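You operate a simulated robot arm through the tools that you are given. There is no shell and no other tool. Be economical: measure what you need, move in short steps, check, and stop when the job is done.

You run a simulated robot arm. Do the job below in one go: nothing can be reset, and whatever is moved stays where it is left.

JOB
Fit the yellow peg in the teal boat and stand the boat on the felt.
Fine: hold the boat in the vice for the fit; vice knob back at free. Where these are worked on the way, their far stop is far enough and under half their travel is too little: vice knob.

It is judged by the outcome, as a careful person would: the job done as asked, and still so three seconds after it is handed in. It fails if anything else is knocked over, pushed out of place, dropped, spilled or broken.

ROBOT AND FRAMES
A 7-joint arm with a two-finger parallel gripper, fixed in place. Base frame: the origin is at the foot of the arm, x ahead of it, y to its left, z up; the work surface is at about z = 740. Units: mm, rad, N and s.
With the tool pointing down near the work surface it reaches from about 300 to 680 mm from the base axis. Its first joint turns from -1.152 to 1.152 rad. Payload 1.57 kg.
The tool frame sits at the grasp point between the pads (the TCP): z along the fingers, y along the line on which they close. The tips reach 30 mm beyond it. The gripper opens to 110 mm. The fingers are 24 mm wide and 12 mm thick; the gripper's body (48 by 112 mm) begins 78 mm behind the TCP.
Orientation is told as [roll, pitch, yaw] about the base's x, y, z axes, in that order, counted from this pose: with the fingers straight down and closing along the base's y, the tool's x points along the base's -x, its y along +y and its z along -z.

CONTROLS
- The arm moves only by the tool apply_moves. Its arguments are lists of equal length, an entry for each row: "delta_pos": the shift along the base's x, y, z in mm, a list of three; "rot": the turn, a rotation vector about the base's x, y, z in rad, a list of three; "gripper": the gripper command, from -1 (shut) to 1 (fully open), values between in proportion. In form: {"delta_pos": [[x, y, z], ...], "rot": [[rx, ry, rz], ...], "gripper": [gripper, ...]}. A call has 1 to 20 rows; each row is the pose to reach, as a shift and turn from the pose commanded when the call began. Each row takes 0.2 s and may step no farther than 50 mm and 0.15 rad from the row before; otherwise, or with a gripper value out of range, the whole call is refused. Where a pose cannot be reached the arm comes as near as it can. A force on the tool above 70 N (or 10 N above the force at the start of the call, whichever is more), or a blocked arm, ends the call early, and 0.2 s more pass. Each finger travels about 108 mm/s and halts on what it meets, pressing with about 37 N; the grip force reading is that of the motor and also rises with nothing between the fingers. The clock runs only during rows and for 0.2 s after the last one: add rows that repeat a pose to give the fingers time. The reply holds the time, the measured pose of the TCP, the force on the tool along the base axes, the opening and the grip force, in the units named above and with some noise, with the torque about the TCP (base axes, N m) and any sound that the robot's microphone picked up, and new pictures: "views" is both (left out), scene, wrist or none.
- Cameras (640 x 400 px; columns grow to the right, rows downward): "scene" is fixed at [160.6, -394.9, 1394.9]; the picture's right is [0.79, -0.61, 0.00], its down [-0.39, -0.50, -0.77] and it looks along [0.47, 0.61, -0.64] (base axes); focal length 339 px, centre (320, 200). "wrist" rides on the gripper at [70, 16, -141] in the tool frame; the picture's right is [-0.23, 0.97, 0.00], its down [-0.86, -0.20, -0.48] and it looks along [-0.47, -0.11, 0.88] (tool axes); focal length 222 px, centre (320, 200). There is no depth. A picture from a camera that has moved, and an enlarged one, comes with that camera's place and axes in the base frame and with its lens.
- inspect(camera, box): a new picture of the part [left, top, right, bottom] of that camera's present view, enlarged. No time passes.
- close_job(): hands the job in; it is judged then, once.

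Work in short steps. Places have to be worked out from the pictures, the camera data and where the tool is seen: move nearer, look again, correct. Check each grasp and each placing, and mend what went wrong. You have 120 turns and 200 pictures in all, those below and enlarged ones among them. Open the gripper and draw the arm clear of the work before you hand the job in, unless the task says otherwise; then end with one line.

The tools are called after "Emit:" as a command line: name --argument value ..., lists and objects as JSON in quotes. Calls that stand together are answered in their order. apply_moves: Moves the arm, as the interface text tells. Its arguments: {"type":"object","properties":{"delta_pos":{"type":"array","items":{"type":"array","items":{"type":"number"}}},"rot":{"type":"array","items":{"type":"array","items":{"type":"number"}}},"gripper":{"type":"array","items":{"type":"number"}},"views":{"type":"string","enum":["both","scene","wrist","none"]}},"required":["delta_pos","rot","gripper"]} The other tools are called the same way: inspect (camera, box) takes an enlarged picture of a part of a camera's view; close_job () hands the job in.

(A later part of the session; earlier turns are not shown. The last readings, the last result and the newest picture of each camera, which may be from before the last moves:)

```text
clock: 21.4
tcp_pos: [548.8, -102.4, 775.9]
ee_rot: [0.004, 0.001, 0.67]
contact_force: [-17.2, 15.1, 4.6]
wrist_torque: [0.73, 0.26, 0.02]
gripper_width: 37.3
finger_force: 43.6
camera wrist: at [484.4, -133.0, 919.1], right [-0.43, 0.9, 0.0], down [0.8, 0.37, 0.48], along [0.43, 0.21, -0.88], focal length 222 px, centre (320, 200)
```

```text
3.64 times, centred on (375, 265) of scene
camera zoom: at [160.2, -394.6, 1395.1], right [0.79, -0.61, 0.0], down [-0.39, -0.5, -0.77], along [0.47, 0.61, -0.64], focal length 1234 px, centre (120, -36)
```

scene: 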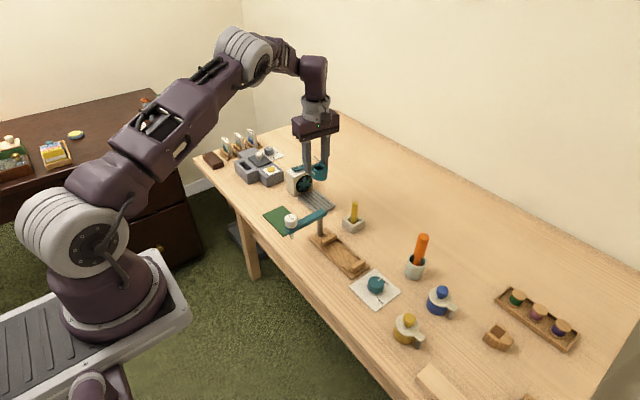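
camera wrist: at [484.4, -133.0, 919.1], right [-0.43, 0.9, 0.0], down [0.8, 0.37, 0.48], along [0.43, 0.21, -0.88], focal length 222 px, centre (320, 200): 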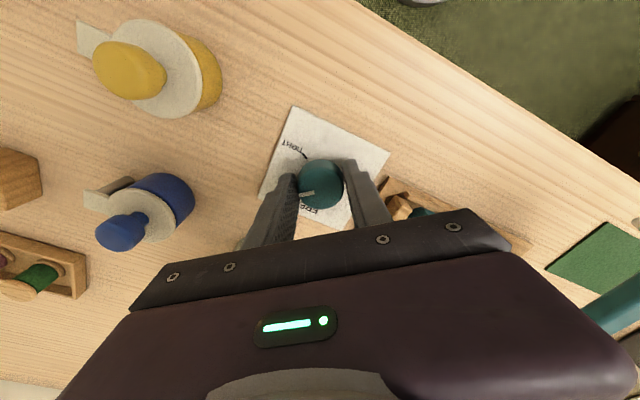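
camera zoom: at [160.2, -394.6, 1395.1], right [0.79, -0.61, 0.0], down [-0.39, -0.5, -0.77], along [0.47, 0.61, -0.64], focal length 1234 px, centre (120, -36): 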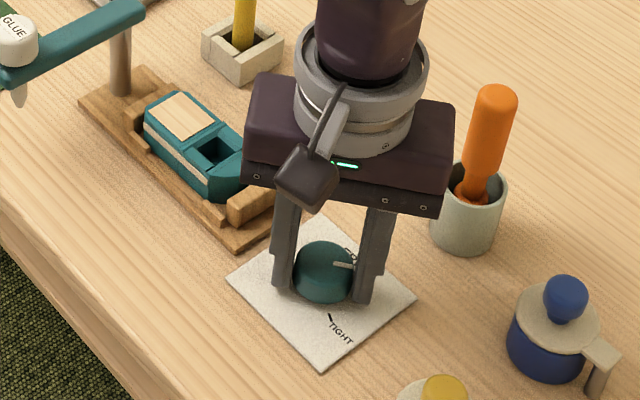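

The knob turns with the gripper, with some side load. I relieve it with a 1.5 mm shift and keep turning.

Emit:
apply_moves --delta_pos '[[-1.5, 1.5, 0], [-1.5, 1.5, 0], [-1.5, 1.5, 0], [-1.5, 1.5, 0], [-1.5, 1.5, 0], [-1.5, 1.5, 0]]' --rot '[[0, 0, -0.05], [0, 0, -0.15], [0, 0, -0.25], [0, 0, -0.35], [0, 0, -0.45], [0, 0, -0.5]]' --gripper '[-0.8, -0.8, -0.8, -0.8, -0.8, -0.8]' --views "wrist"

Emit:
inspect --camera "wrist" --box '[240, 80, 400, 240]'

Emit:
inspect --camera "scene" --box '[300, 210, 410, 320]'

```text
clock: 22.8
tcp_pos: [548.3, -101.1, 777.5]
ee_rot: [0.001, 0.0, 0.17]
contact_force: [-12.3, 16.1, -5.5]
wrist_torque: [0.56, -0.36, 0.03]
gripper_width: 37.3
finger_force: 43.9
camera wrist: at [476.9, -97.3, 919.1], right [0.06, 1.0, 0.0], down [0.88, -0.05, 0.48], along [0.48, -0.03, -0.88], focal length 222 px, centre (320, 200)
```

wrist: 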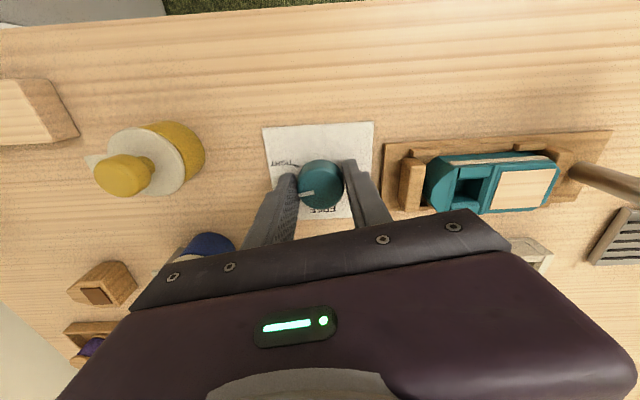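

```text
2.50 times, centred on (320, 160) of wrist
camera zoom: at [476.9, -97.3, 919.1], right [0.06, 1.0, 0.0], down [0.88, -0.05, 0.48], along [0.48, -0.03, -0.88], focal length 555 px, centre (320, 300)
```

zoom: 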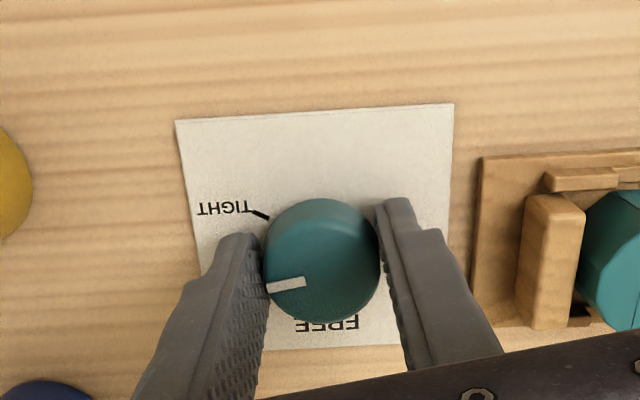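

```text
3.64 times, centred on (355, 265) of scene
camera zoom: at [160.5, -394.6, 1395.0], right [0.79, -0.61, 0.0], down [-0.39, -0.5, -0.77], along [0.47, 0.61, -0.64], focal length 1234 px, centre (193, -36)
```

zoom: 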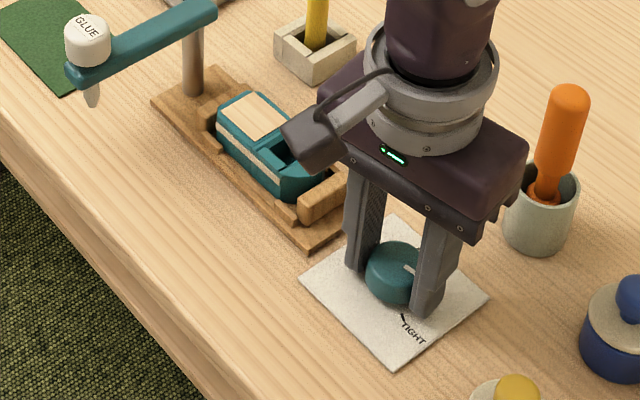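

The jaw is closing and the TIGHT tick lies about 0.7 rad further, so I keep turning.

Emit:
apply_moves --delta_pos '[[-0.5, 1, 0], [-0.5, 1, 0], [-0.5, 1, 0], [-0.5, 1, 0], [-0.5, 1, 0], [-0.5, 1, 0]]' --rot '[[0, 0, -0.1], [0, 0, -0.2], [0, 0, -0.3], [0, 0, -0.4], [0, 0, -0.5], [0, 0, -0.55]]' --gripper '[-0.8, -0.8, -0.8, -0.8, -0.8, -0.8]' --views "wrist"

Emit:
inspect --camera "wrist" --box '[240, 80, 400, 240]'

Emit:
inspect --camera "scene" --box '[300, 210, 410, 320]'

```text
clock: 24.2
tcp_pos: [549.0, -99.5, 776.4]
ee_rot: [0.0, -0.001, -0.38]
contact_force: [-1.8, 14.4, -15.4]
wrist_torque: [0.42, 0.22, 0.04]
gripper_width: 37.3
finger_force: 44.0
camera wrist: at [489.7, -59.4, 919.1], right [0.57, 0.82, 0.0], down [0.72, -0.5, 0.48], along [0.39, -0.27, -0.88], focal length 222 px, centre (320, 200)
```

wrist: 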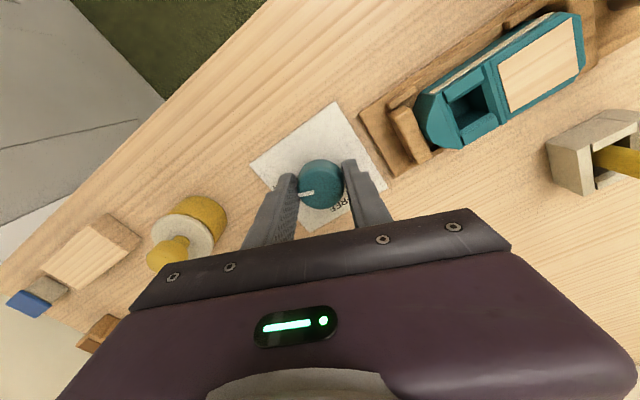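

```text
2.50 times, centred on (320, 160) of wrist
camera zoom: at [489.7, -59.4, 919.1], right [0.57, 0.82, 0.0], down [0.72, -0.5, 0.48], along [0.39, -0.27, -0.88], focal length 555 px, centre (320, 300)
```

zoom: 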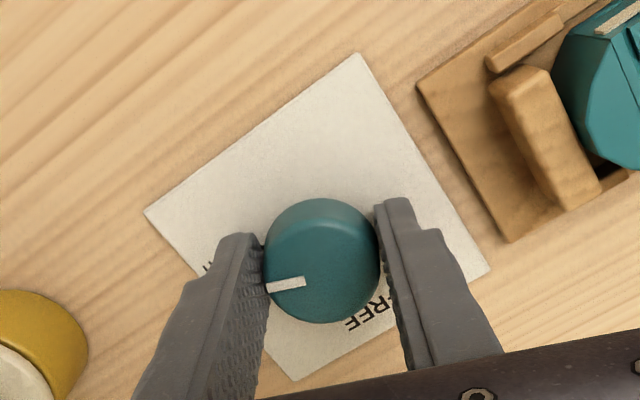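

```text
3.64 times, centred on (355, 265) of scene
camera zoom: at [160.9, -394.7, 1395.0], right [0.79, -0.61, 0.0], down [-0.39, -0.5, -0.77], along [0.47, 0.61, -0.64], focal length 1234 px, centre (193, -36)
```

zoom: 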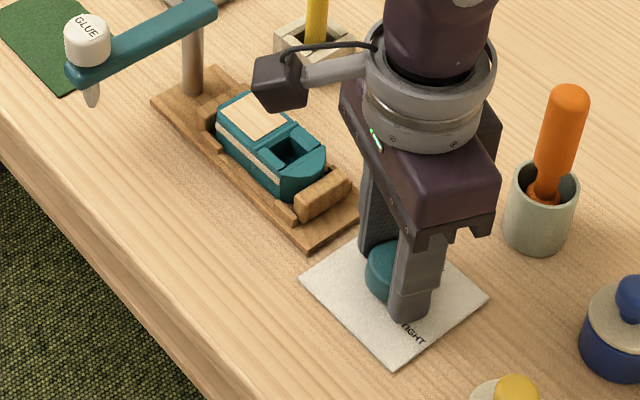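

Still no end stop; I turn a little further in small steps.

Emit:
apply_moves --delta_pos '[[0, 1, 0.5], [0, 1, 0.5], [0, 1, 0.5], [0, 1, 0.5]]' --rot '[[0, 0, -0.06], [0, 0, -0.12], [0, 0, -0.18], [0, 0, -0.18]]' --gripper '[-0.8, -0.8, -0.8, -0.8]' --views "none"

Emit:
inspect --camera "wrist" --box '[240, 80, 400, 240]'

Emit:
inspect --camera "scene" --box '[300, 210, 410, 320]'

```text
clock: 25.2
tcp_pos: [548.5, -99.4, 777.5]
ee_rot: [-0.001, -0.002, -0.56]
contact_force: [1.4, 8.1, -15.5]
wrist_torque: [0.14, -0.01, 0.43]
gripper_width: 37.3
finger_force: 43.3
```

```text
2.50 times, centred on (320, 160) of wrist
camera zoom: at [498.0, -49.2, 919.5], right [0.71, 0.7, 0.0], down [0.62, -0.62, 0.48], along [0.34, -0.34, -0.88], focal length 555 px, centre (320, 300)
```

zoom: 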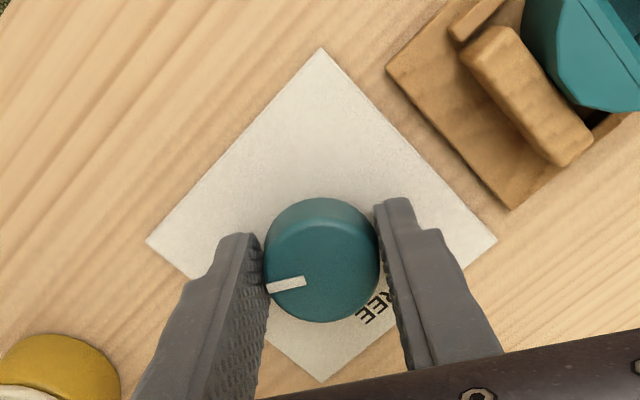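

```text
3.64 times, centred on (355, 265) of scene
camera zoom: at [160.9, -394.8, 1394.9], right [0.79, -0.61, 0.0], down [-0.39, -0.5, -0.77], along [0.47, 0.61, -0.64], focal length 1234 px, centre (193, -36)
```

zoom: 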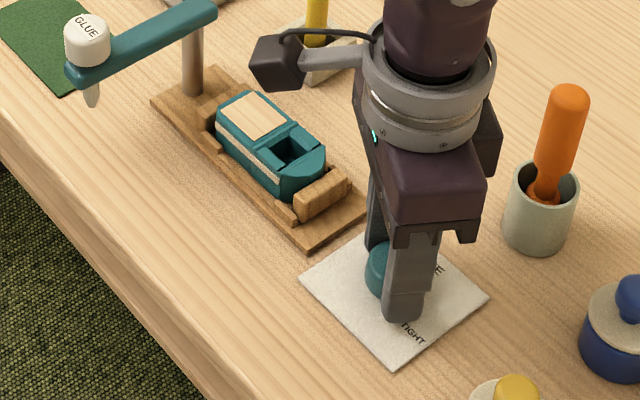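

Torque rose to 0.43 Nm: the TIGHT stop is reached. I release the knob and rise.

Emit:
apply_moves --delta_pos '[[0, 0, 0], [0, 0, 0], [0, 0, 0], [0, 0, 25], [0, 0, 70], [0, 0, 110], [0, 0, 110]]' --rot '[[0, 0, 0.03], [0, 0, 0.03], [0, 0, 0.03], [0, 0, 0.03], [0, 0, 0.1], [0, 0, 0.18], [0, 0, 0.18]]' --gripper '[0.0, 0.1, 0.1, 0.1, 0.1, 0.1, 0.1]' --views "wrist"

Emit:
inspect --camera "wrist" --box '[240, 60, 480, 240]'

Emit:
inspect --camera "scene" --box '[290, 210, 410, 320]'

```text
clock: 26.8
tcp_pos: [548.3, -100.0, 888.5]
ee_rot: [-0.001, 0.001, -0.379]
contact_force: [-0.3, -0.2, -0.1]
wrist_torque: [-0.04, 0.01, 0.01]
gripper_width: 60.6
finger_force: 0.0
camera wrist: at [489.7, -59.9, 1030.0], right [0.57, 0.82, 0.0], down [0.72, -0.5, 0.48], along [0.39, -0.27, -0.88], focal length 222 px, centre (320, 200)
```

wrist: 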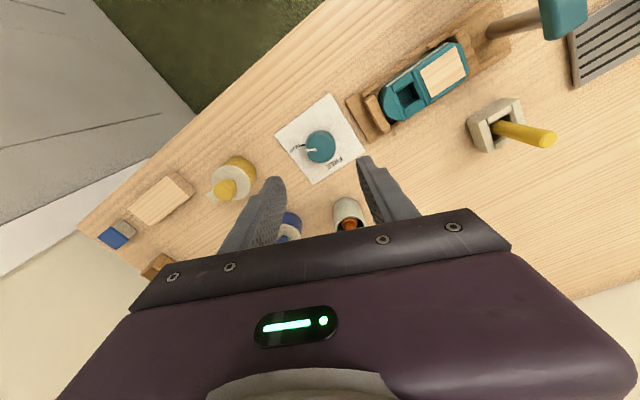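

```text
2.22 times, centred on (360, 150) of wrist
camera zoom: at [489.7, -59.9, 1030.0], right [0.57, 0.82, 0.0], down [0.72, -0.5, 0.48], along [0.39, -0.27, -0.88], focal length 494 px, centre (231, 311)
```

zoom: 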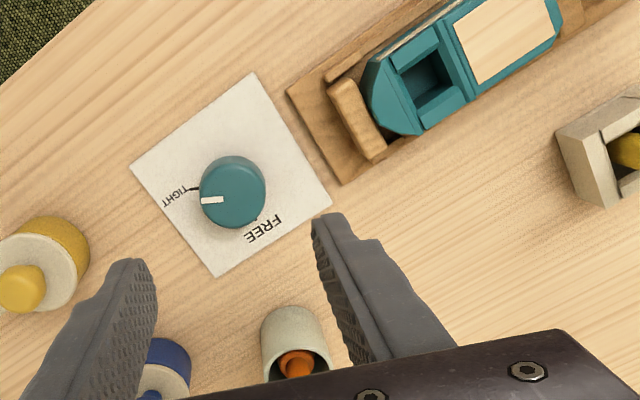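

```text
3.64 times, centred on (350, 265) of scene
camera zoom: at [160.6, -394.9, 1394.9], right [0.79, -0.61, 0.0], down [-0.39, -0.5, -0.77], along [0.47, 0.61, -0.64], focal length 1234 px, centre (211, -36)
```

zoom: 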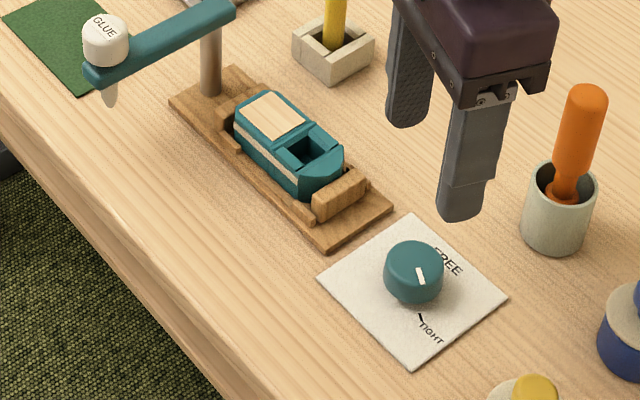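

The knob points at TIGHT and the jaw meets the bow. I go up and over to the peg, turning back to yaw π/2.

Emit:
apply_moves --delta_pos '[[0, 0, 30], [0, 10, 60], [5, 25, 70], [10, 40, 70], [20, 55, 70], [30, 70, 70], [40, 85, 70], [50, 100, 70], [60, 115, 70], [70, 130, 70], [80, 145, 70], [90, 160, 70], [95, 170, 70], [95, 175, 60], [95, 175, 50]]' --rot '[[0, 0, 0.14], [0, 0, 0.28], [0, 0, 0.42], [0, 0, 0.56], [0, 0, 0.7], [0, 0, 0.84], [0, 0, 0.98], [0, 0, 1.12], [0, 0, 1.26], [0, 0, 1.4], [0, 0, 1.54], [0, 0, 1.68], [0, 0, 1.82], [0, 0, 1.95], [0, 0, 1.95]]' --gripper '[0.1, 0.1, 0.1, 0.1, 0.1, 0.1, 0.1, 0.1, 0.1, 0.1, 0.1, 0.1, 0.1, 0.1, 0.1]' --views "wrist"

Emit:
inspect --camera "wrist" --box '[240, 60, 400, 220]'

Emit:
inspect --camera "scene" --box '[310, 160, 400, 250]'

```text
clock: 30.0
tcp_pos: [643.3, 75.3, 938.0]
ee_rot: [0.001, 0.001, 1.573]
contact_force: [0.0, -0.4, -0.2]
wrist_torque: [0.0, -0.01, 0.01]
gripper_width: 60.5
finger_force: 0.0
camera wrist: at [626.4, 5.1, 1079.6], right [-0.97, 0.23, 0.0], down [0.2, 0.86, 0.48], along [0.11, 0.47, -0.88], focal length 222 px, centre (320, 200)
```

wrist: 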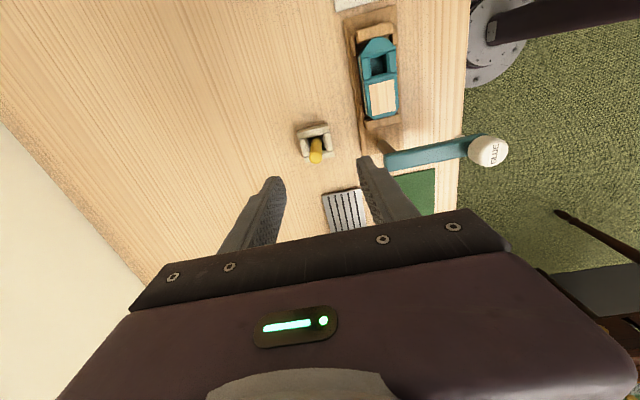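

```text
2.50 times, centred on (320, 140) of wrist
camera zoom: at [626.4, 5.1, 1079.6], right [-0.97, 0.23, 0.0], down [0.2, 0.86, 0.48], along [0.11, 0.47, -0.88], focal length 555 px, centre (320, 350)
```

zoom: 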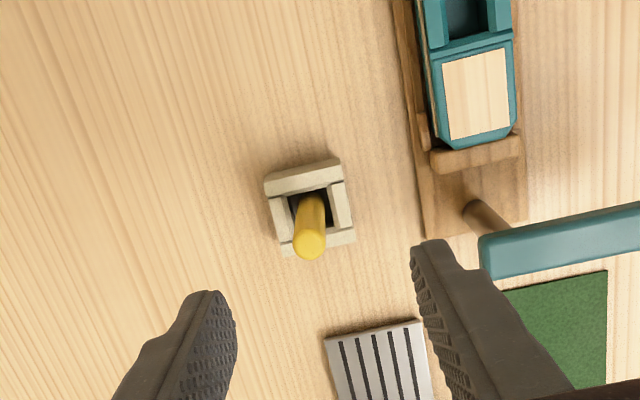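

```text
4.44 times, centred on (355, 205) of scene
camera zoom: at [160.6, -394.9, 1394.9], right [0.79, -0.61, 0.0], down [-0.39, -0.5, -0.77], along [0.47, 0.61, -0.64], focal length 1508 px, centre (164, 178)
```

zoom: 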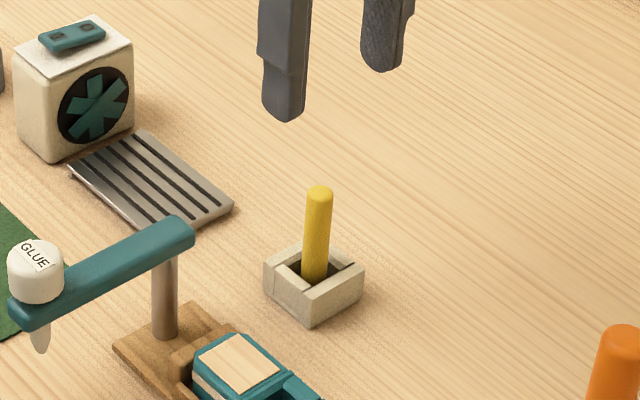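

The peg is upright at about (648,79), top near z=836, diameter about 14. I move over it and lower to check.

Emit:
apply_moves --delta_pos '[[5, 4, -30], [5, 4, -60], [5, 4, -60]]' --rot '[[0, 0, 0], [0, 0, 0], [0, 0, 0]]' --gripper '[0.0, 0.0, 0.0]' --views "wrist"

Emit:
inspect --camera "wrist" --box '[240, 80, 400, 240]'

Emit:
inspect --camera "scene" --box '[310, 150, 400, 250]'

```text
clock: 30.8
tcp_pos: [648.0, 80.4, 877.5]
ee_rot: [0.0, 0.001, 1.572]
contact_force: [0.4, 0.3, -0.1]
wrist_torque: [0.02, 0.04, -0.02]
gripper_width: 55.2
finger_force: 0.0
camera wrist: at [631.8, 9.8, 1019.3], right [-0.97, 0.23, 0.0], down [0.2, 0.86, 0.48], along [0.11, 0.47, -0.88], focal length 222 px, centre (320, 200)
```

wrist: 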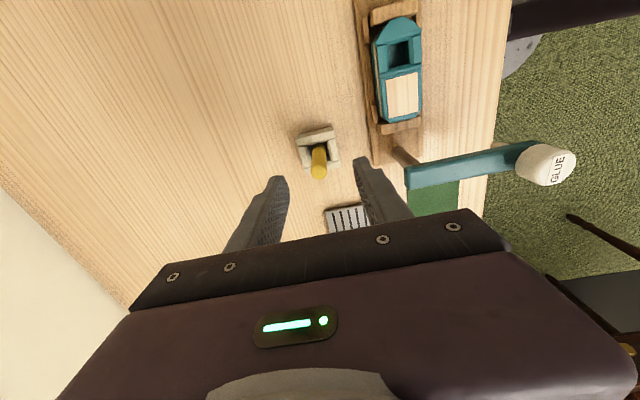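

```text
2.50 times, centred on (320, 160) of wrist
camera zoom: at [631.8, 9.8, 1019.3], right [-0.97, 0.23, 0.0], down [0.2, 0.86, 0.48], along [0.11, 0.47, -0.88], focal length 555 px, centre (320, 300)
```

zoom: 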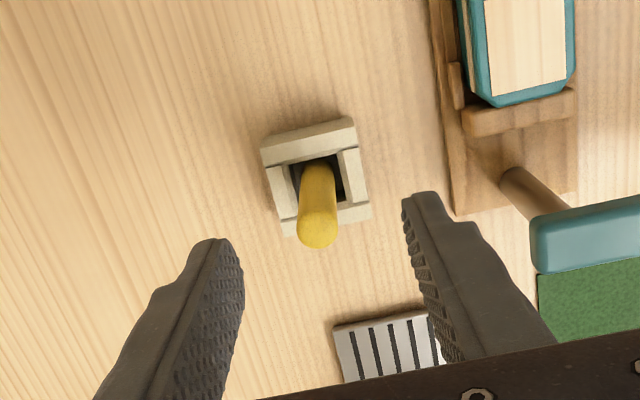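

```text
4.00 times, centred on (355, 200) of scene
camera zoom: at [160.6, -394.9, 1394.9], right [0.79, -0.61, 0.0], down [-0.39, -0.5, -0.77], along [0.47, 0.61, -0.64], focal length 1357 px, centre (180, 200)
```

zoom: 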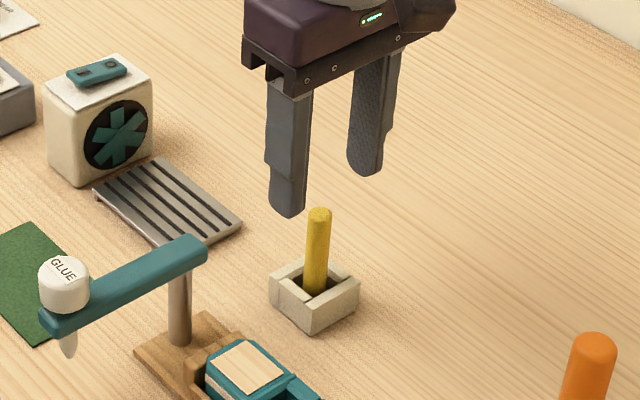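

The peg re-measures at about (649.5,79.5). I lower to z=818 and grip.

Emit:
apply_moves --delta_pos '[[1.5, -1, -30], [1.5, -1, -59], [1.5, -1, -59], [1.5, -1, -59], [1.5, -1, -59], [1.5, -1, -59], [1.5, -1, -59]]' --rot '[[0, 0, 0], [0, 0, 0], [0, 0, 0], [0, 0, 0], [0, 0, 0], [0, 0, 0], [0, 0, 0]]' --gripper '[0.0, 0.0, 0.0, -0.5, -0.8, -1, -1]' --views "wrist"

Emit:
inspect --camera "scene" --box '[310, 150, 400, 250]'

```text
clock: 32.4
tcp_pos: [650.1, 79.1, 819.5]
ee_rot: [0.002, 0.002, 1.571]
contact_force: [0.8, 0.2, 0.4]
wrist_torque: [0.0, 0.05, -0.03]
gripper_width: 13.8
finger_force: 29.9
camera wrist: at [634.0, 8.4, 960.3], right [-0.97, 0.23, 0.0], down [0.2, 0.85, 0.48], along [0.11, 0.47, -0.88], focal length 222 px, centre (320, 200)
```

wrist: 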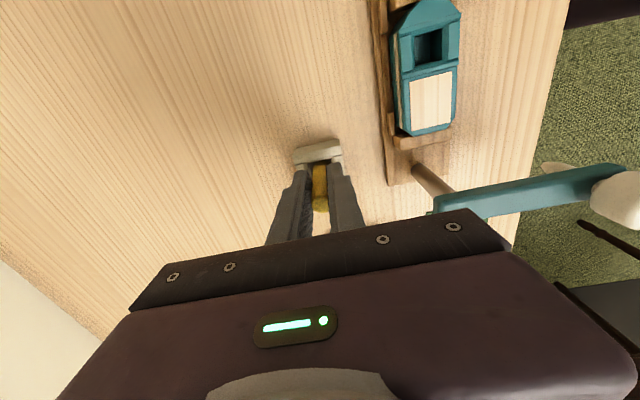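

```text
4.00 times, centred on (355, 200) of scene
camera zoom: at [160.6, -394.9, 1394.9], right [0.79, -0.61, 0.0], down [-0.39, -0.5, -0.77], along [0.47, 0.61, -0.64], focal length 1357 px, centre (180, 200)
```

zoom: 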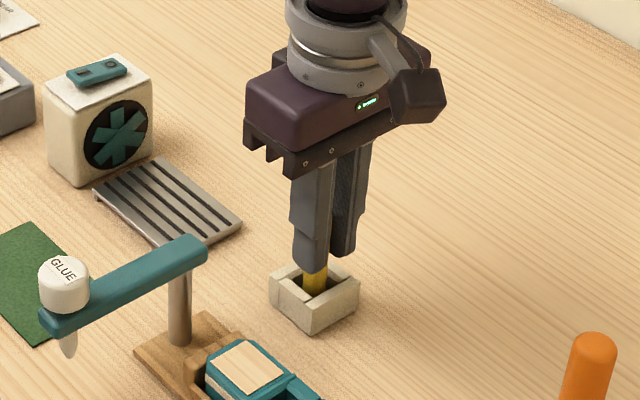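

Peg gripped at 13.8 mm. I lift straight up clear of the holder and inspect its lower end.

Emit:
apply_moves --delta_pos '[[0, 0, 15], [0, 0, 40], [0, 0, 70], [0, 0, 100], [0, 0, 100]]' --rot '[[0, 0, 0], [0, 0, 0], [0, 0, 0], [0, 0, 0], [0, 0, 0]]' --gripper '[-1, -1, -1, -1, -1]' --views "wrist"

Emit:
inspect --camera "scene" --box '[310, 140, 400, 240]'

Emit:
inspect --camera "wrist" --box '[280, 130, 360, 230]'

```text
clock: 33.6
tcp_pos: [649.7, 79.5, 919.1]
ee_rot: [-0.002, -0.001, 1.571]
contact_force: [-0.3, 0.0, -0.1]
wrist_torque: [0.05, 0.01, -0.04]
gripper_width: 13.9
finger_force: 30.1
camera wrist: at [632.9, 8.6, 1061.2], right [-0.97, 0.23, 0.0], down [0.2, 0.85, 0.48], along [0.11, 0.47, -0.88], focal length 222 px, centre (320, 200)
```

wrist: 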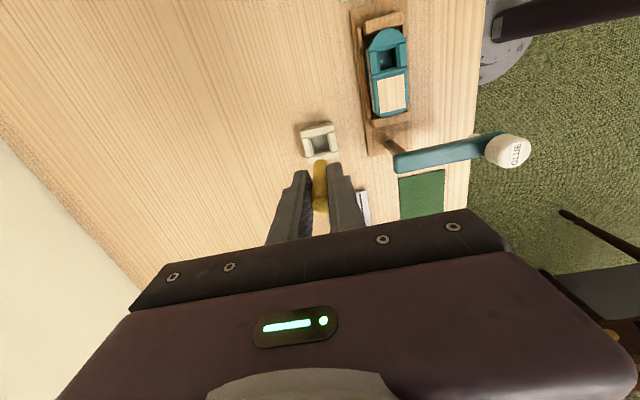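

```text
4.00 times, centred on (355, 190) of scene
camera zoom: at [160.6, -394.9, 1394.9], right [0.79, -0.61, 0.0], down [-0.39, -0.5, -0.77], along [0.47, 0.61, -0.64], focal length 1357 px, centre (180, 240)
```

zoom: 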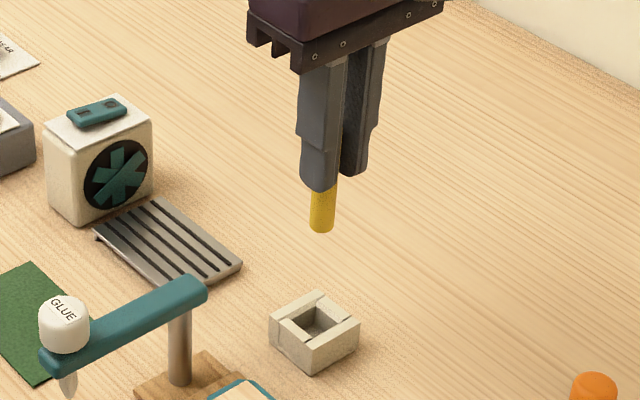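

```text
4.00 times, centred on (320, 180) of wrist
camera zoom: at [632.9, 8.6, 1061.2], right [-0.97, 0.23, 0.0], down [0.2, 0.85, 0.48], along [0.11, 0.47, -0.88], focal length 888 px, centre (320, 280)
```

zoom: 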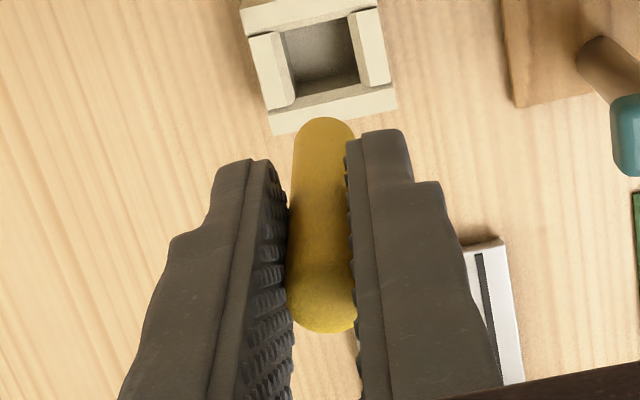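

The peg is held straight and sticks out about 34 mm below the fingertips. I carry it over the boat's hole at height and look.

Emit:
apply_moves --delta_pos '[[0, -25, 10], [-20, -60, 10], [-55, -75, 5], [-94, -75, -5], [-94, -75, -15], [-94, -75, -15]]' --rot '[[0, 0, 0], [0, 0, 0], [0, 0, 0], [0, 0, 0], [0, 0, 0], [0, 0, 0]]' --gripper '[-1, -1, -1, -1, -1, -1]' --views "wrist"

Emit:
inspect --camera "scene" --box '[290, 170, 400, 290]'

Emit:
inspect --camera "wrist" --box '[250, 90, 390, 230]'

```text
clock: 35.0
tcp_pos: [555.4, 4.9, 904.4]
ee_rot: [0.0, 0.0, 1.57]
contact_force: [0.7, 0.6, 0.1]
wrist_torque: [0.03, -0.01, 0.0]
gripper_width: 14.0
finger_force: 30.1
camera wrist: at [539.8, -66.4, 1045.7], right [-0.97, 0.23, 0.0], down [0.2, 0.86, 0.48], along [0.11, 0.47, -0.88], focal length 222 px, centre (320, 200)
```

wrist: 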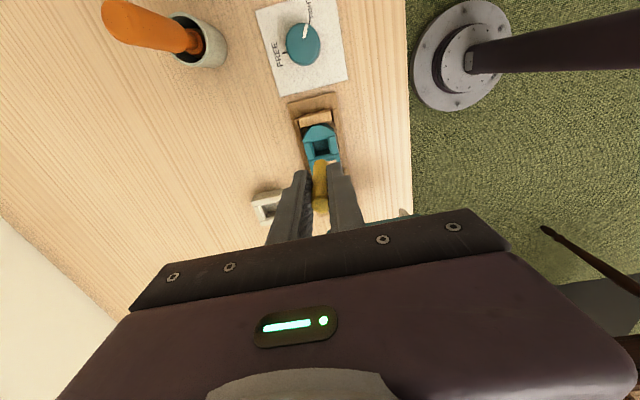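

```text
3.33 times, centred on (345, 230) of scene
camera zoom: at [160.6, -394.9, 1394.9], right [0.79, -0.61, 0.0], down [-0.39, -0.5, -0.77], along [0.47, 0.61, -0.64], focal length 1131 px, centre (237, 100)
```

zoom: 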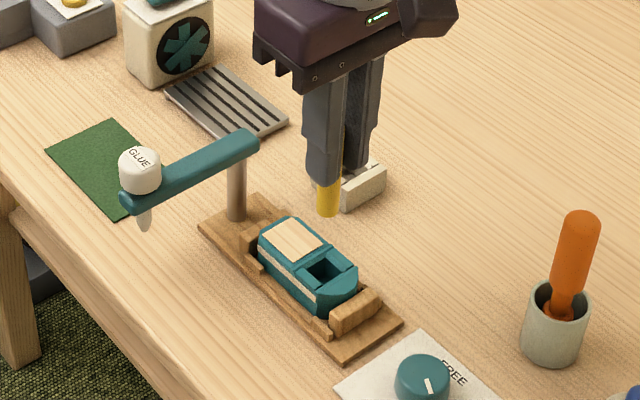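

```text
2.86 times, centred on (320, 160) of wrist
camera zoom: at [539.8, -66.4, 1045.7], right [-0.97, 0.23, 0.0], down [0.2, 0.86, 0.48], along [0.11, 0.47, -0.88], focal length 635 px, centre (320, 314)
```

zoom: 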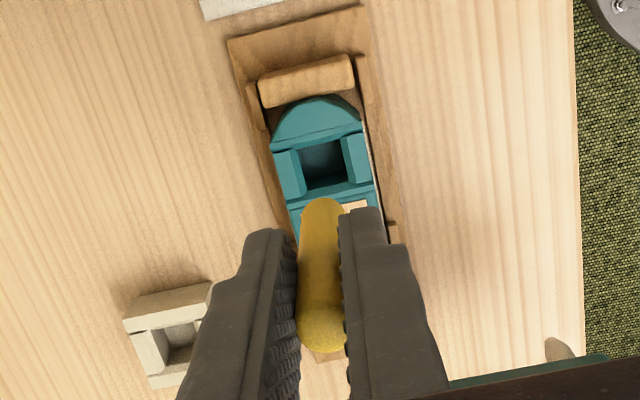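

The hole centre is at about (555,7.5). I shift 2.5 mm towards +y, lower until the peg end is just above the deck, and measure again.

Emit:
apply_moves --delta_pos '[[0, 2.5, -20], [0, 2.5, -42], [0, 2.5, -42]]' --rot '[[0, 0, 0], [0, 0, 0], [0, 0, 0]]' --gripper '[-1, -1, -1]' --views "none"

Emit:
inspect --camera "scene" --box '[310, 190, 390, 270]'

Emit:
inspect --camera "wrist" --box '[270, 110, 370, 220]'

```text
clock: 35.8
tcp_pos: [555.8, 6.3, 861.1]
ee_rot: [0.002, 0.001, 1.57]
contact_force: [-0.6, 0.5, -0.1]
wrist_torque: [0.04, -0.01, -0.01]
gripper_width: 13.9
finger_force: 30.3
```

```text
5.00 times, centred on (350, 230) of scene
camera zoom: at [160.6, -394.9, 1394.9], right [0.79, -0.61, 0.0], down [-0.39, -0.5, -0.77], along [0.47, 0.61, -0.64], focal length 1696 px, centre (170, 50)
```

zoom: 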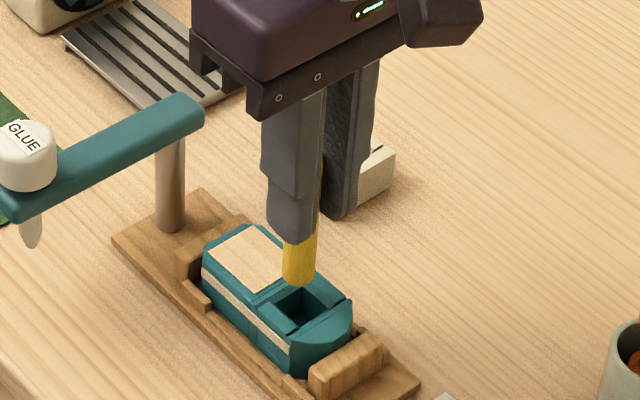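

```text
3.64 times, centred on (320, 165) of wrist
camera zoom: at [539.9, -63.9, 1003.2], right [-0.97, 0.23, 0.0], down [0.2, 0.86, 0.48], along [0.11, 0.47, -0.88], focal length 808 px, centre (320, 327)
```

zoom: 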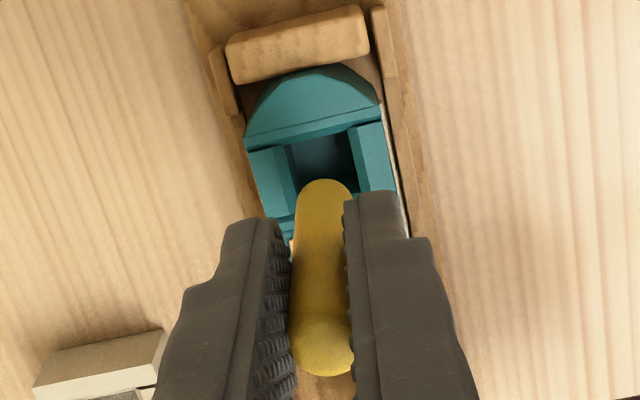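

I zoom on the scene view to check the peg over the hole.

Emit:
inspect --camera "scene" --box '[340, 230, 390, 270]'

Emit:
inspect --camera "wrist" --box '[295, 130, 345, 170]'

```text
10.00 times, centred on (365, 250) of scene
camera zoom: at [160.6, -394.9, 1394.9], right [0.79, -0.61, 0.0], down [-0.39, -0.5, -0.77], along [0.47, 0.61, -0.64], focal length 3393 px, centre (-130, -300)
```

zoom: 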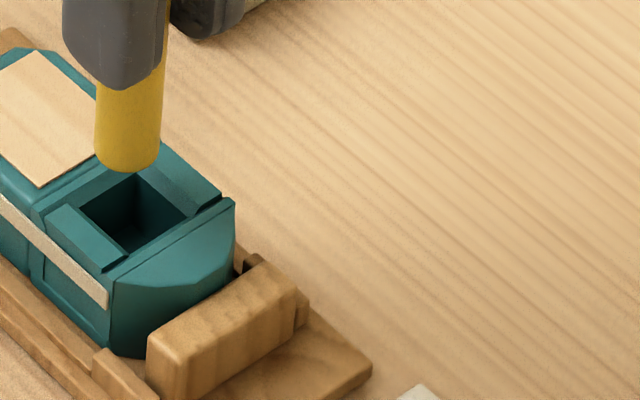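

```text
10.00 times, centred on (320, 150) of wrist
camera zoom: at [539.9, -63.9, 1003.2], right [-0.97, 0.23, 0.0], down [0.2, 0.86, 0.48], along [0.11, 0.47, -0.88], focal length 2221 px, centre (320, 700)
```

zoom: 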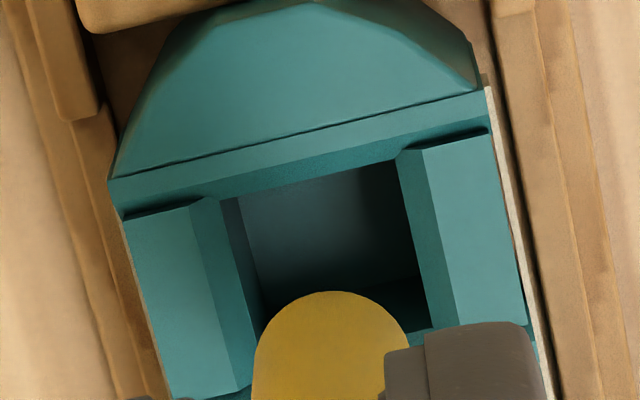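

Comparing both cameras, the peg sits about 3 mm too far towards +y. I correct, lower 12 mm, and look again.

Emit:
apply_moves --delta_pos '[[0, -3, 0], [0, -3, -12], [0, -3, -12]]' --rot '[[0, 0, 0], [0, 0, 0], [0, 0, 0]]' --gripper '[-1, -1, -1]' --views "none"

Emit:
inspect --camera "scene" --box '[340, 230, 390, 270]'

Emit:
inspect --camera "wrist" --box '[295, 130, 345, 170]'

```text
clock: 36.6
tcp_pos: [555.4, 3.2, 850.5]
ee_rot: [0.0, 0.0, 1.571]
contact_force: [0.3, 0.2, -0.7]
wrist_torque: [0.0, 0.0, 0.02]
gripper_width: 13.9
finger_force: 30.8
```

```text
10.00 times, centred on (365, 250) of scene
camera zoom: at [160.6, -394.9, 1394.9], right [0.79, -0.61, 0.0], down [-0.39, -0.5, -0.77], along [0.47, 0.61, -0.64], focal length 3393 px, centre (-130, -300)
```

zoom: 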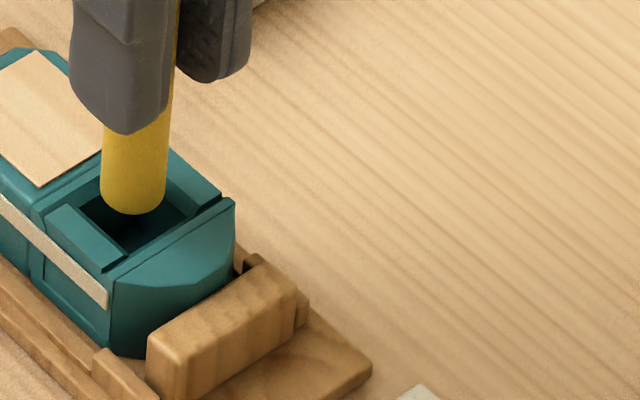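

```text
10.00 times, centred on (320, 150) of wrist
camera zoom: at [539.5, -67.4, 991.6], right [-0.97, 0.23, 0.0], down [0.2, 0.86, 0.48], along [0.11, 0.47, -0.88], focal length 2221 px, centre (320, 700)
```

zoom: 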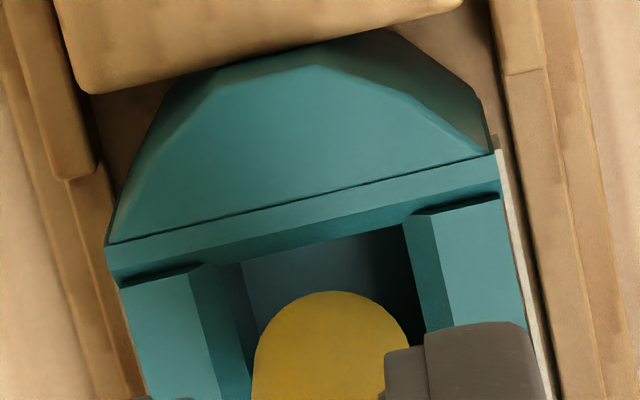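

The scene view shows y aligned and the wrist view suggests a trim of about 0.7 mm towards -x. I descend slowly into the hole.

Emit:
apply_moves --delta_pos '[[-0.7, 0, -3], [-0.7, 0, -6], [-0.7, 0, -9], [-0.7, 0, -11], [-0.7, 0, -11]]' --rot '[[0, 0, 0], [0, 0, 0], [0, 0, 0], [0, 0, 0], [0, 0, 0]]' --gripper '[-1, -1, -1, -1, -1]' --views "none"

Emit:
inspect --camera "scene" --box '[340, 230, 390, 270]'

Emit:
inspect --camera "wrist" --box '[295, 130, 345, 170]'

```text
clock: 37.8
tcp_pos: [554.4, 3.6, 839.0]
ee_rot: [-0.001, 0.001, 1.569]
contact_force: [0.0, 0.1, -0.2]
wrist_torque: [0.01, -0.01, 0.02]
gripper_width: 14.1
finger_force: 30.0
```

```text
10.00 times, centred on (365, 250) of scene
camera zoom: at [160.6, -394.9, 1394.9], right [0.79, -0.61, 0.0], down [-0.39, -0.5, -0.77], along [0.47, 0.61, -0.64], focal length 3393 px, centre (-130, -300)
```

zoom: 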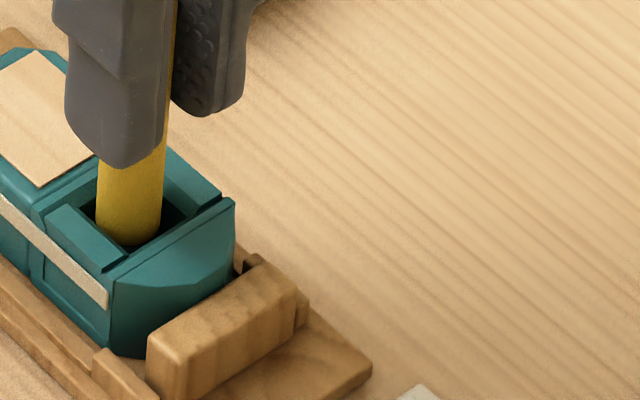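

```text
10.00 times, centred on (320, 150) of wrist
camera zoom: at [538.8, -67.3, 980.6], right [-0.97, 0.23, 0.0], down [0.2, 0.86, 0.48], along [0.11, 0.47, -0.88], focal length 2221 px, centre (320, 700)
```

zoom: 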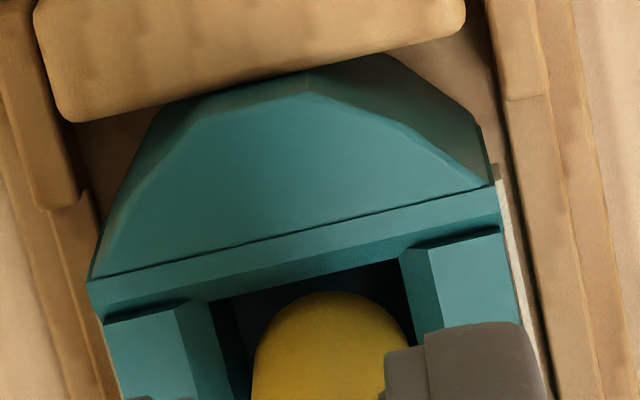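

The peg is entering with no force; I go on down until it bottoms.

Emit:
apply_moves --delta_pos '[[0, 0, -3], [0, 0, -6], [0, 0, -9], [0, 0, -12], [0, 0, -12]]' --rot '[[0, 0, 0], [0, 0, 0], [0, 0, 0], [0, 0, 0], [0, 0, 0]]' --gripper '[-1, -1, -1, -1, -1]' --views "none"

Emit:
inspect --camera "scene" --box '[330, 220, 390, 270]'

```text
clock: 39.0
tcp_pos: [553.7, 3.6, 826.4]
ee_rot: [-0.001, -0.001, 1.571]
contact_force: [-0.4, -0.4, -0.6]
wrist_torque: [-0.01, -0.01, -0.03]
gripper_width: 14.1
finger_force: 30.3
```

```text
8.00 times, centred on (360, 245) of scene
camera zoom: at [160.6, -394.9, 1394.9], right [0.79, -0.61, 0.0], down [-0.39, -0.5, -0.77], along [0.47, 0.61, -0.64], focal length 2714 px, centre (0, -160)
```

zoom: 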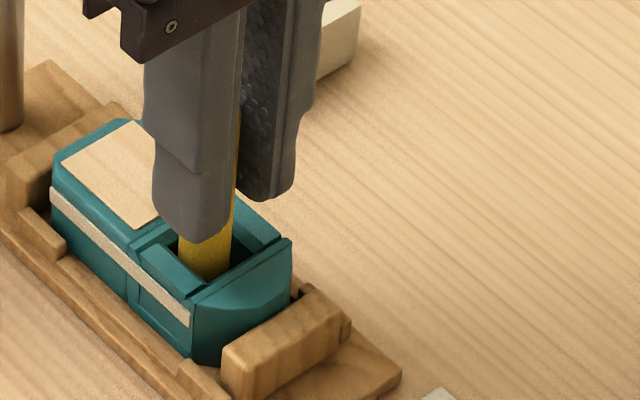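

Still free; I continue in small steps.

Emit:
apply_moves --delta_pos '[[0, 0, -2], [0, 0, -4], [0, 0, -6], [0, 0, -8], [0, 0, -8]]' --rot '[[0, 0, 0], [0, 0, 0], [0, 0, 0], [0, 0, 0], [0, 0, 0]]' --gripper '[-1, -1, -1, -1, -1]' --views "none"

Emit:
inspect --camera "scene" --box '[330, 220, 390, 270]'

```text
clock: 40.2
tcp_pos: [555.8, 3.4, 819.1]
ee_rot: [-0.003, -0.001, 1.571]
contact_force: [0.0, -0.5, 25.0]
wrist_torque: [0.14, 0.04, -0.01]
gripper_width: 14.1
finger_force: 30.2
```

```text
8.00 times, centred on (360, 245) of scene
camera zoom: at [160.2, -394.9, 1395.0], right [0.79, -0.61, 0.0], down [-0.39, -0.5, -0.77], along [0.47, 0.61, -0.64], focal length 2714 px, centre (0, -160)
```

zoom: 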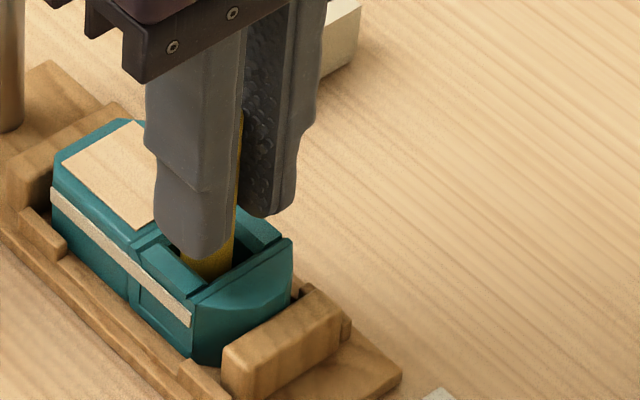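

Bottomed out at 25 N, about 24 mm deep. I ease off, open the fingers, and rise straight up.

Emit:
apply_moves --delta_pos '[[0, 0, 0.5], [0, 0, 1], [0, 0, 1], [0, 0, 15], [0, 0, 50], [0, 0, 95], [0, 0, 95]]' --rot '[[0, 0, 0], [0, 0, 0], [0, 0, 0], [0, 0, 0], [0, 0, 0], [0, 0, 0], [0, 0, 0]]' --gripper '[-0.9, -0.4, -0.2, -0.2, -0.2, -0.2, -0.2]' --views "wrist"

Emit:
inspect --camera "scene" --box '[320, 200, 400, 280]'

Emit:
inspect --camera "wrist" --box '[270, 60, 370, 200]'

```text
clock: 41.8
tcp_pos: [553.7, 2.9, 913.8]
ee_rot: [0.0, 0.001, 1.57]
contact_force: [-0.5, -0.4, 1.2]
wrist_torque: [-0.05, -0.02, -0.01]
gripper_width: 44.1
finger_force: 0.1
camera wrist: at [538.8, -67.2, 1055.6], right [-0.97, 0.23, 0.0], down [0.2, 0.85, 0.48], along [0.11, 0.47, -0.88], focal length 222 px, centre (320, 200)
```

wrist: 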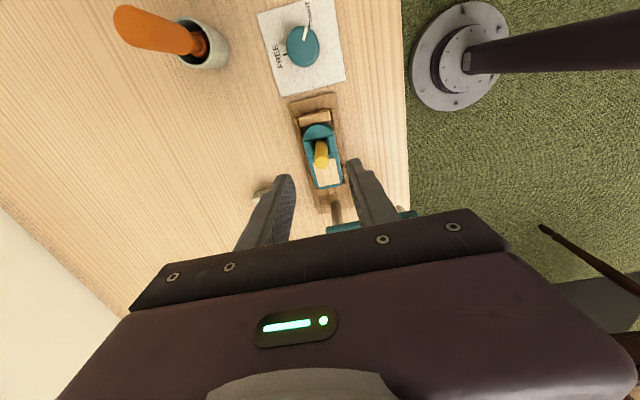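

```text
5.00 times, centred on (360, 240) of scene
camera zoom: at [160.6, -394.9, 1394.9], right [0.79, -0.61, 0.0], down [-0.39, -0.5, -0.77], along [0.47, 0.61, -0.64], focal length 1696 px, centre (120, 0)
```

zoom: 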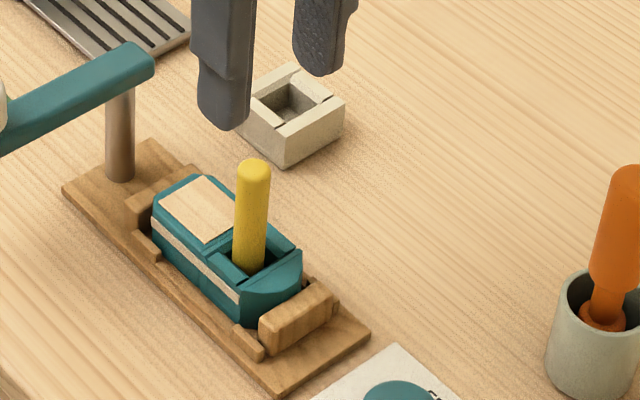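

```text
2.86 times, centred on (320, 130) of wrist
camera zoom: at [538.8, -67.2, 1055.6], right [-0.97, 0.23, 0.0], down [0.2, 0.85, 0.48], along [0.11, 0.47, -0.88], focal length 635 px, centre (320, 400)
```

zoom: 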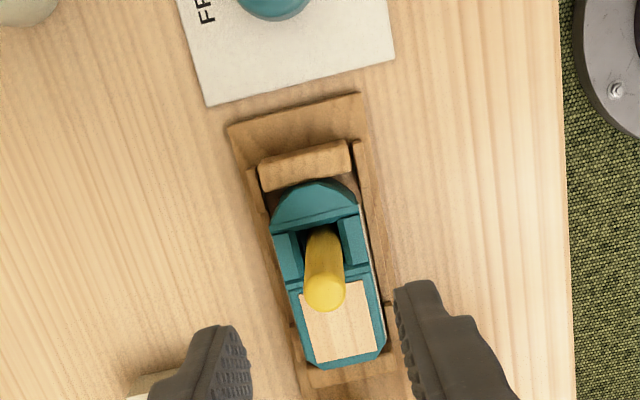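

The peg stands in the boat. I go back to the knob, turned to the yaw where I left it, to set it to FREE.

Emit:
apply_moves --delta_pos '[[0, -10, 0], [0, -20, 0], [-1, -30, 0], [-1, -40, 0], [-2, -50, 0], [-2, -60, 0], [-3, -70, 0], [-3, -80, 0], [-4, -90, 0], [-4, -97, 0], [-4.7, -103, 0], [-4.7, -103, -5], [-4.7, -103, -20], [-4.7, -103, -40], [-4.7, -103, -60], [-4.7, -103, -60]]' --rot '[[0, 0, -0.14], [0, 0, -0.28], [0, 0, -0.42], [0, 0, -0.56], [0, 0, -0.7], [0, 0, -0.84], [0, 0, -0.98], [0, 0, -1.12], [0, 0, -1.26], [0, 0, -1.4], [0, 0, -1.54], [0, 0, -1.68], [0, 0, -1.82], [0, 0, -1.96], [0, 0, -2.1], [0, 0, -2.1]]' --gripper '[0.1, 0.1, 0.1, 0.1, 0.1, 0.1, 0.1, 0.1, 0.1, 0.1, 0.1, 0.1, 0.1, 0.1, 0.1, 0.1]' --views "none"

Emit:
inspect --camera "wrist" --box '[240, 80, 400, 240]'

Emit:
inspect --camera "scene" --box '[300, 190, 420, 320]'

```text
clock: 45.2
tcp_pos: [550.7, -97.9, 854.1]
ee_rot: [0.0, 0.0, -0.53]
contact_force: [-0.3, -0.4, -0.7]
wrist_torque: [0.0, 0.0, -0.01]
gripper_width: 60.5
finger_force: 0.1
```

```text
2.50 times, centred on (320, 160) of wrist
camera zoom: at [498.5, -50.2, 995.2], right [0.69, 0.72, 0.0], down [0.64, -0.6, 0.48], along [0.35, -0.33, -0.88], focal length 555 px, centre (320, 300)
```

zoom: 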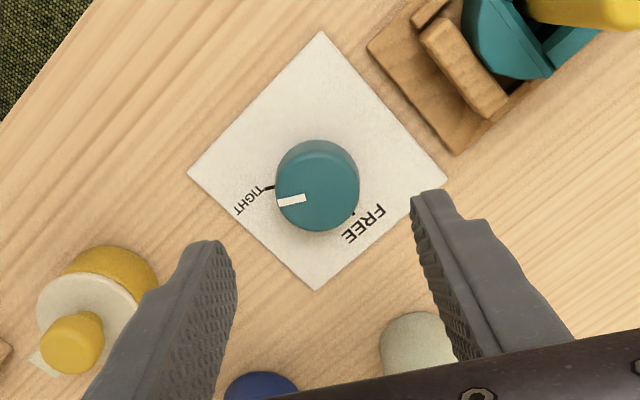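

```text
3.08 times, centred on (360, 255) of scene
camera zoom: at [160.6, -394.9, 1394.9], right [0.79, -0.61, 0.0], down [-0.39, -0.5, -0.77], along [0.47, 0.61, -0.64], focal length 1044 px, centre (197, 31)
```

zoom: 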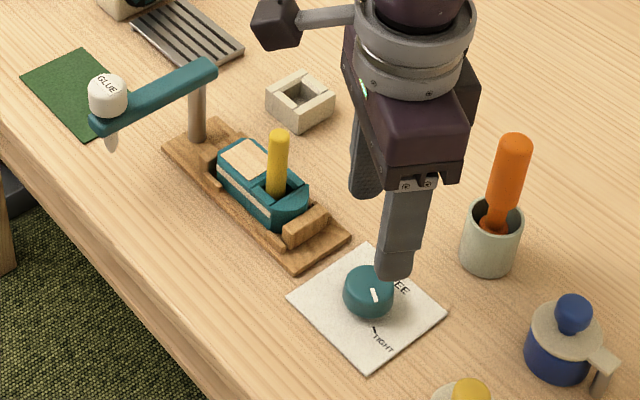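

The knob is centred at about (549,-100). I lower onto it and grip.

Emit:
apply_moves --delta_pos '[[0, 0, -35], [0, 0, -70], [0, 0, -76], [0, 0, -76], [0, 0, -76], [0, 0, -76], [0, 0, -76]]' --rot '[[0, 0, 0], [0, 0, 0], [0, 0, 0], [0, 0, 0], [0, 0, 0], [0, 0, 0], [0, 0, 0]]' --gripper '[0.1, 0.1, 0.1, 0.1, -0.5, -0.8, -0.8]' --views "none"

Emit:
inspect --camera "wrist" --box '[240, 80, 400, 240]'

```text
clock: 46.8
tcp_pos: [549.4, -100.5, 777.5]
ee_rot: [0.0, 0.001, -0.528]
contact_force: [-0.1, -4.1, -9.2]
wrist_torque: [-0.32, -0.28, -0.03]
gripper_width: 37.7
finger_force: 43.7
```

```text
2.50 times, centred on (320, 160) of wrist
camera zoom: at [497.7, -51.3, 919.2], right [0.69, 0.73, 0.0], down [0.64, -0.6, 0.48], along [0.35, -0.33, -0.88], focal length 555 px, centre (320, 300)
```

zoom: 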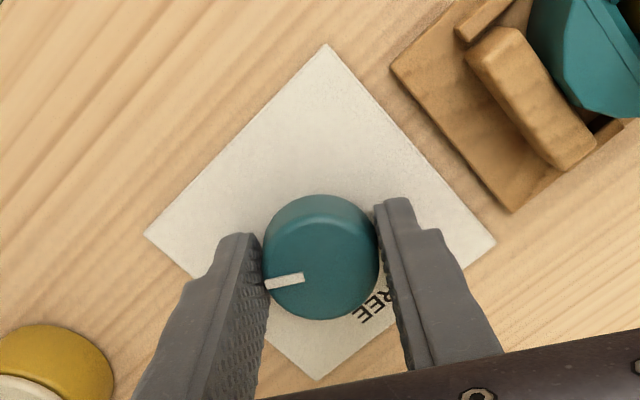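

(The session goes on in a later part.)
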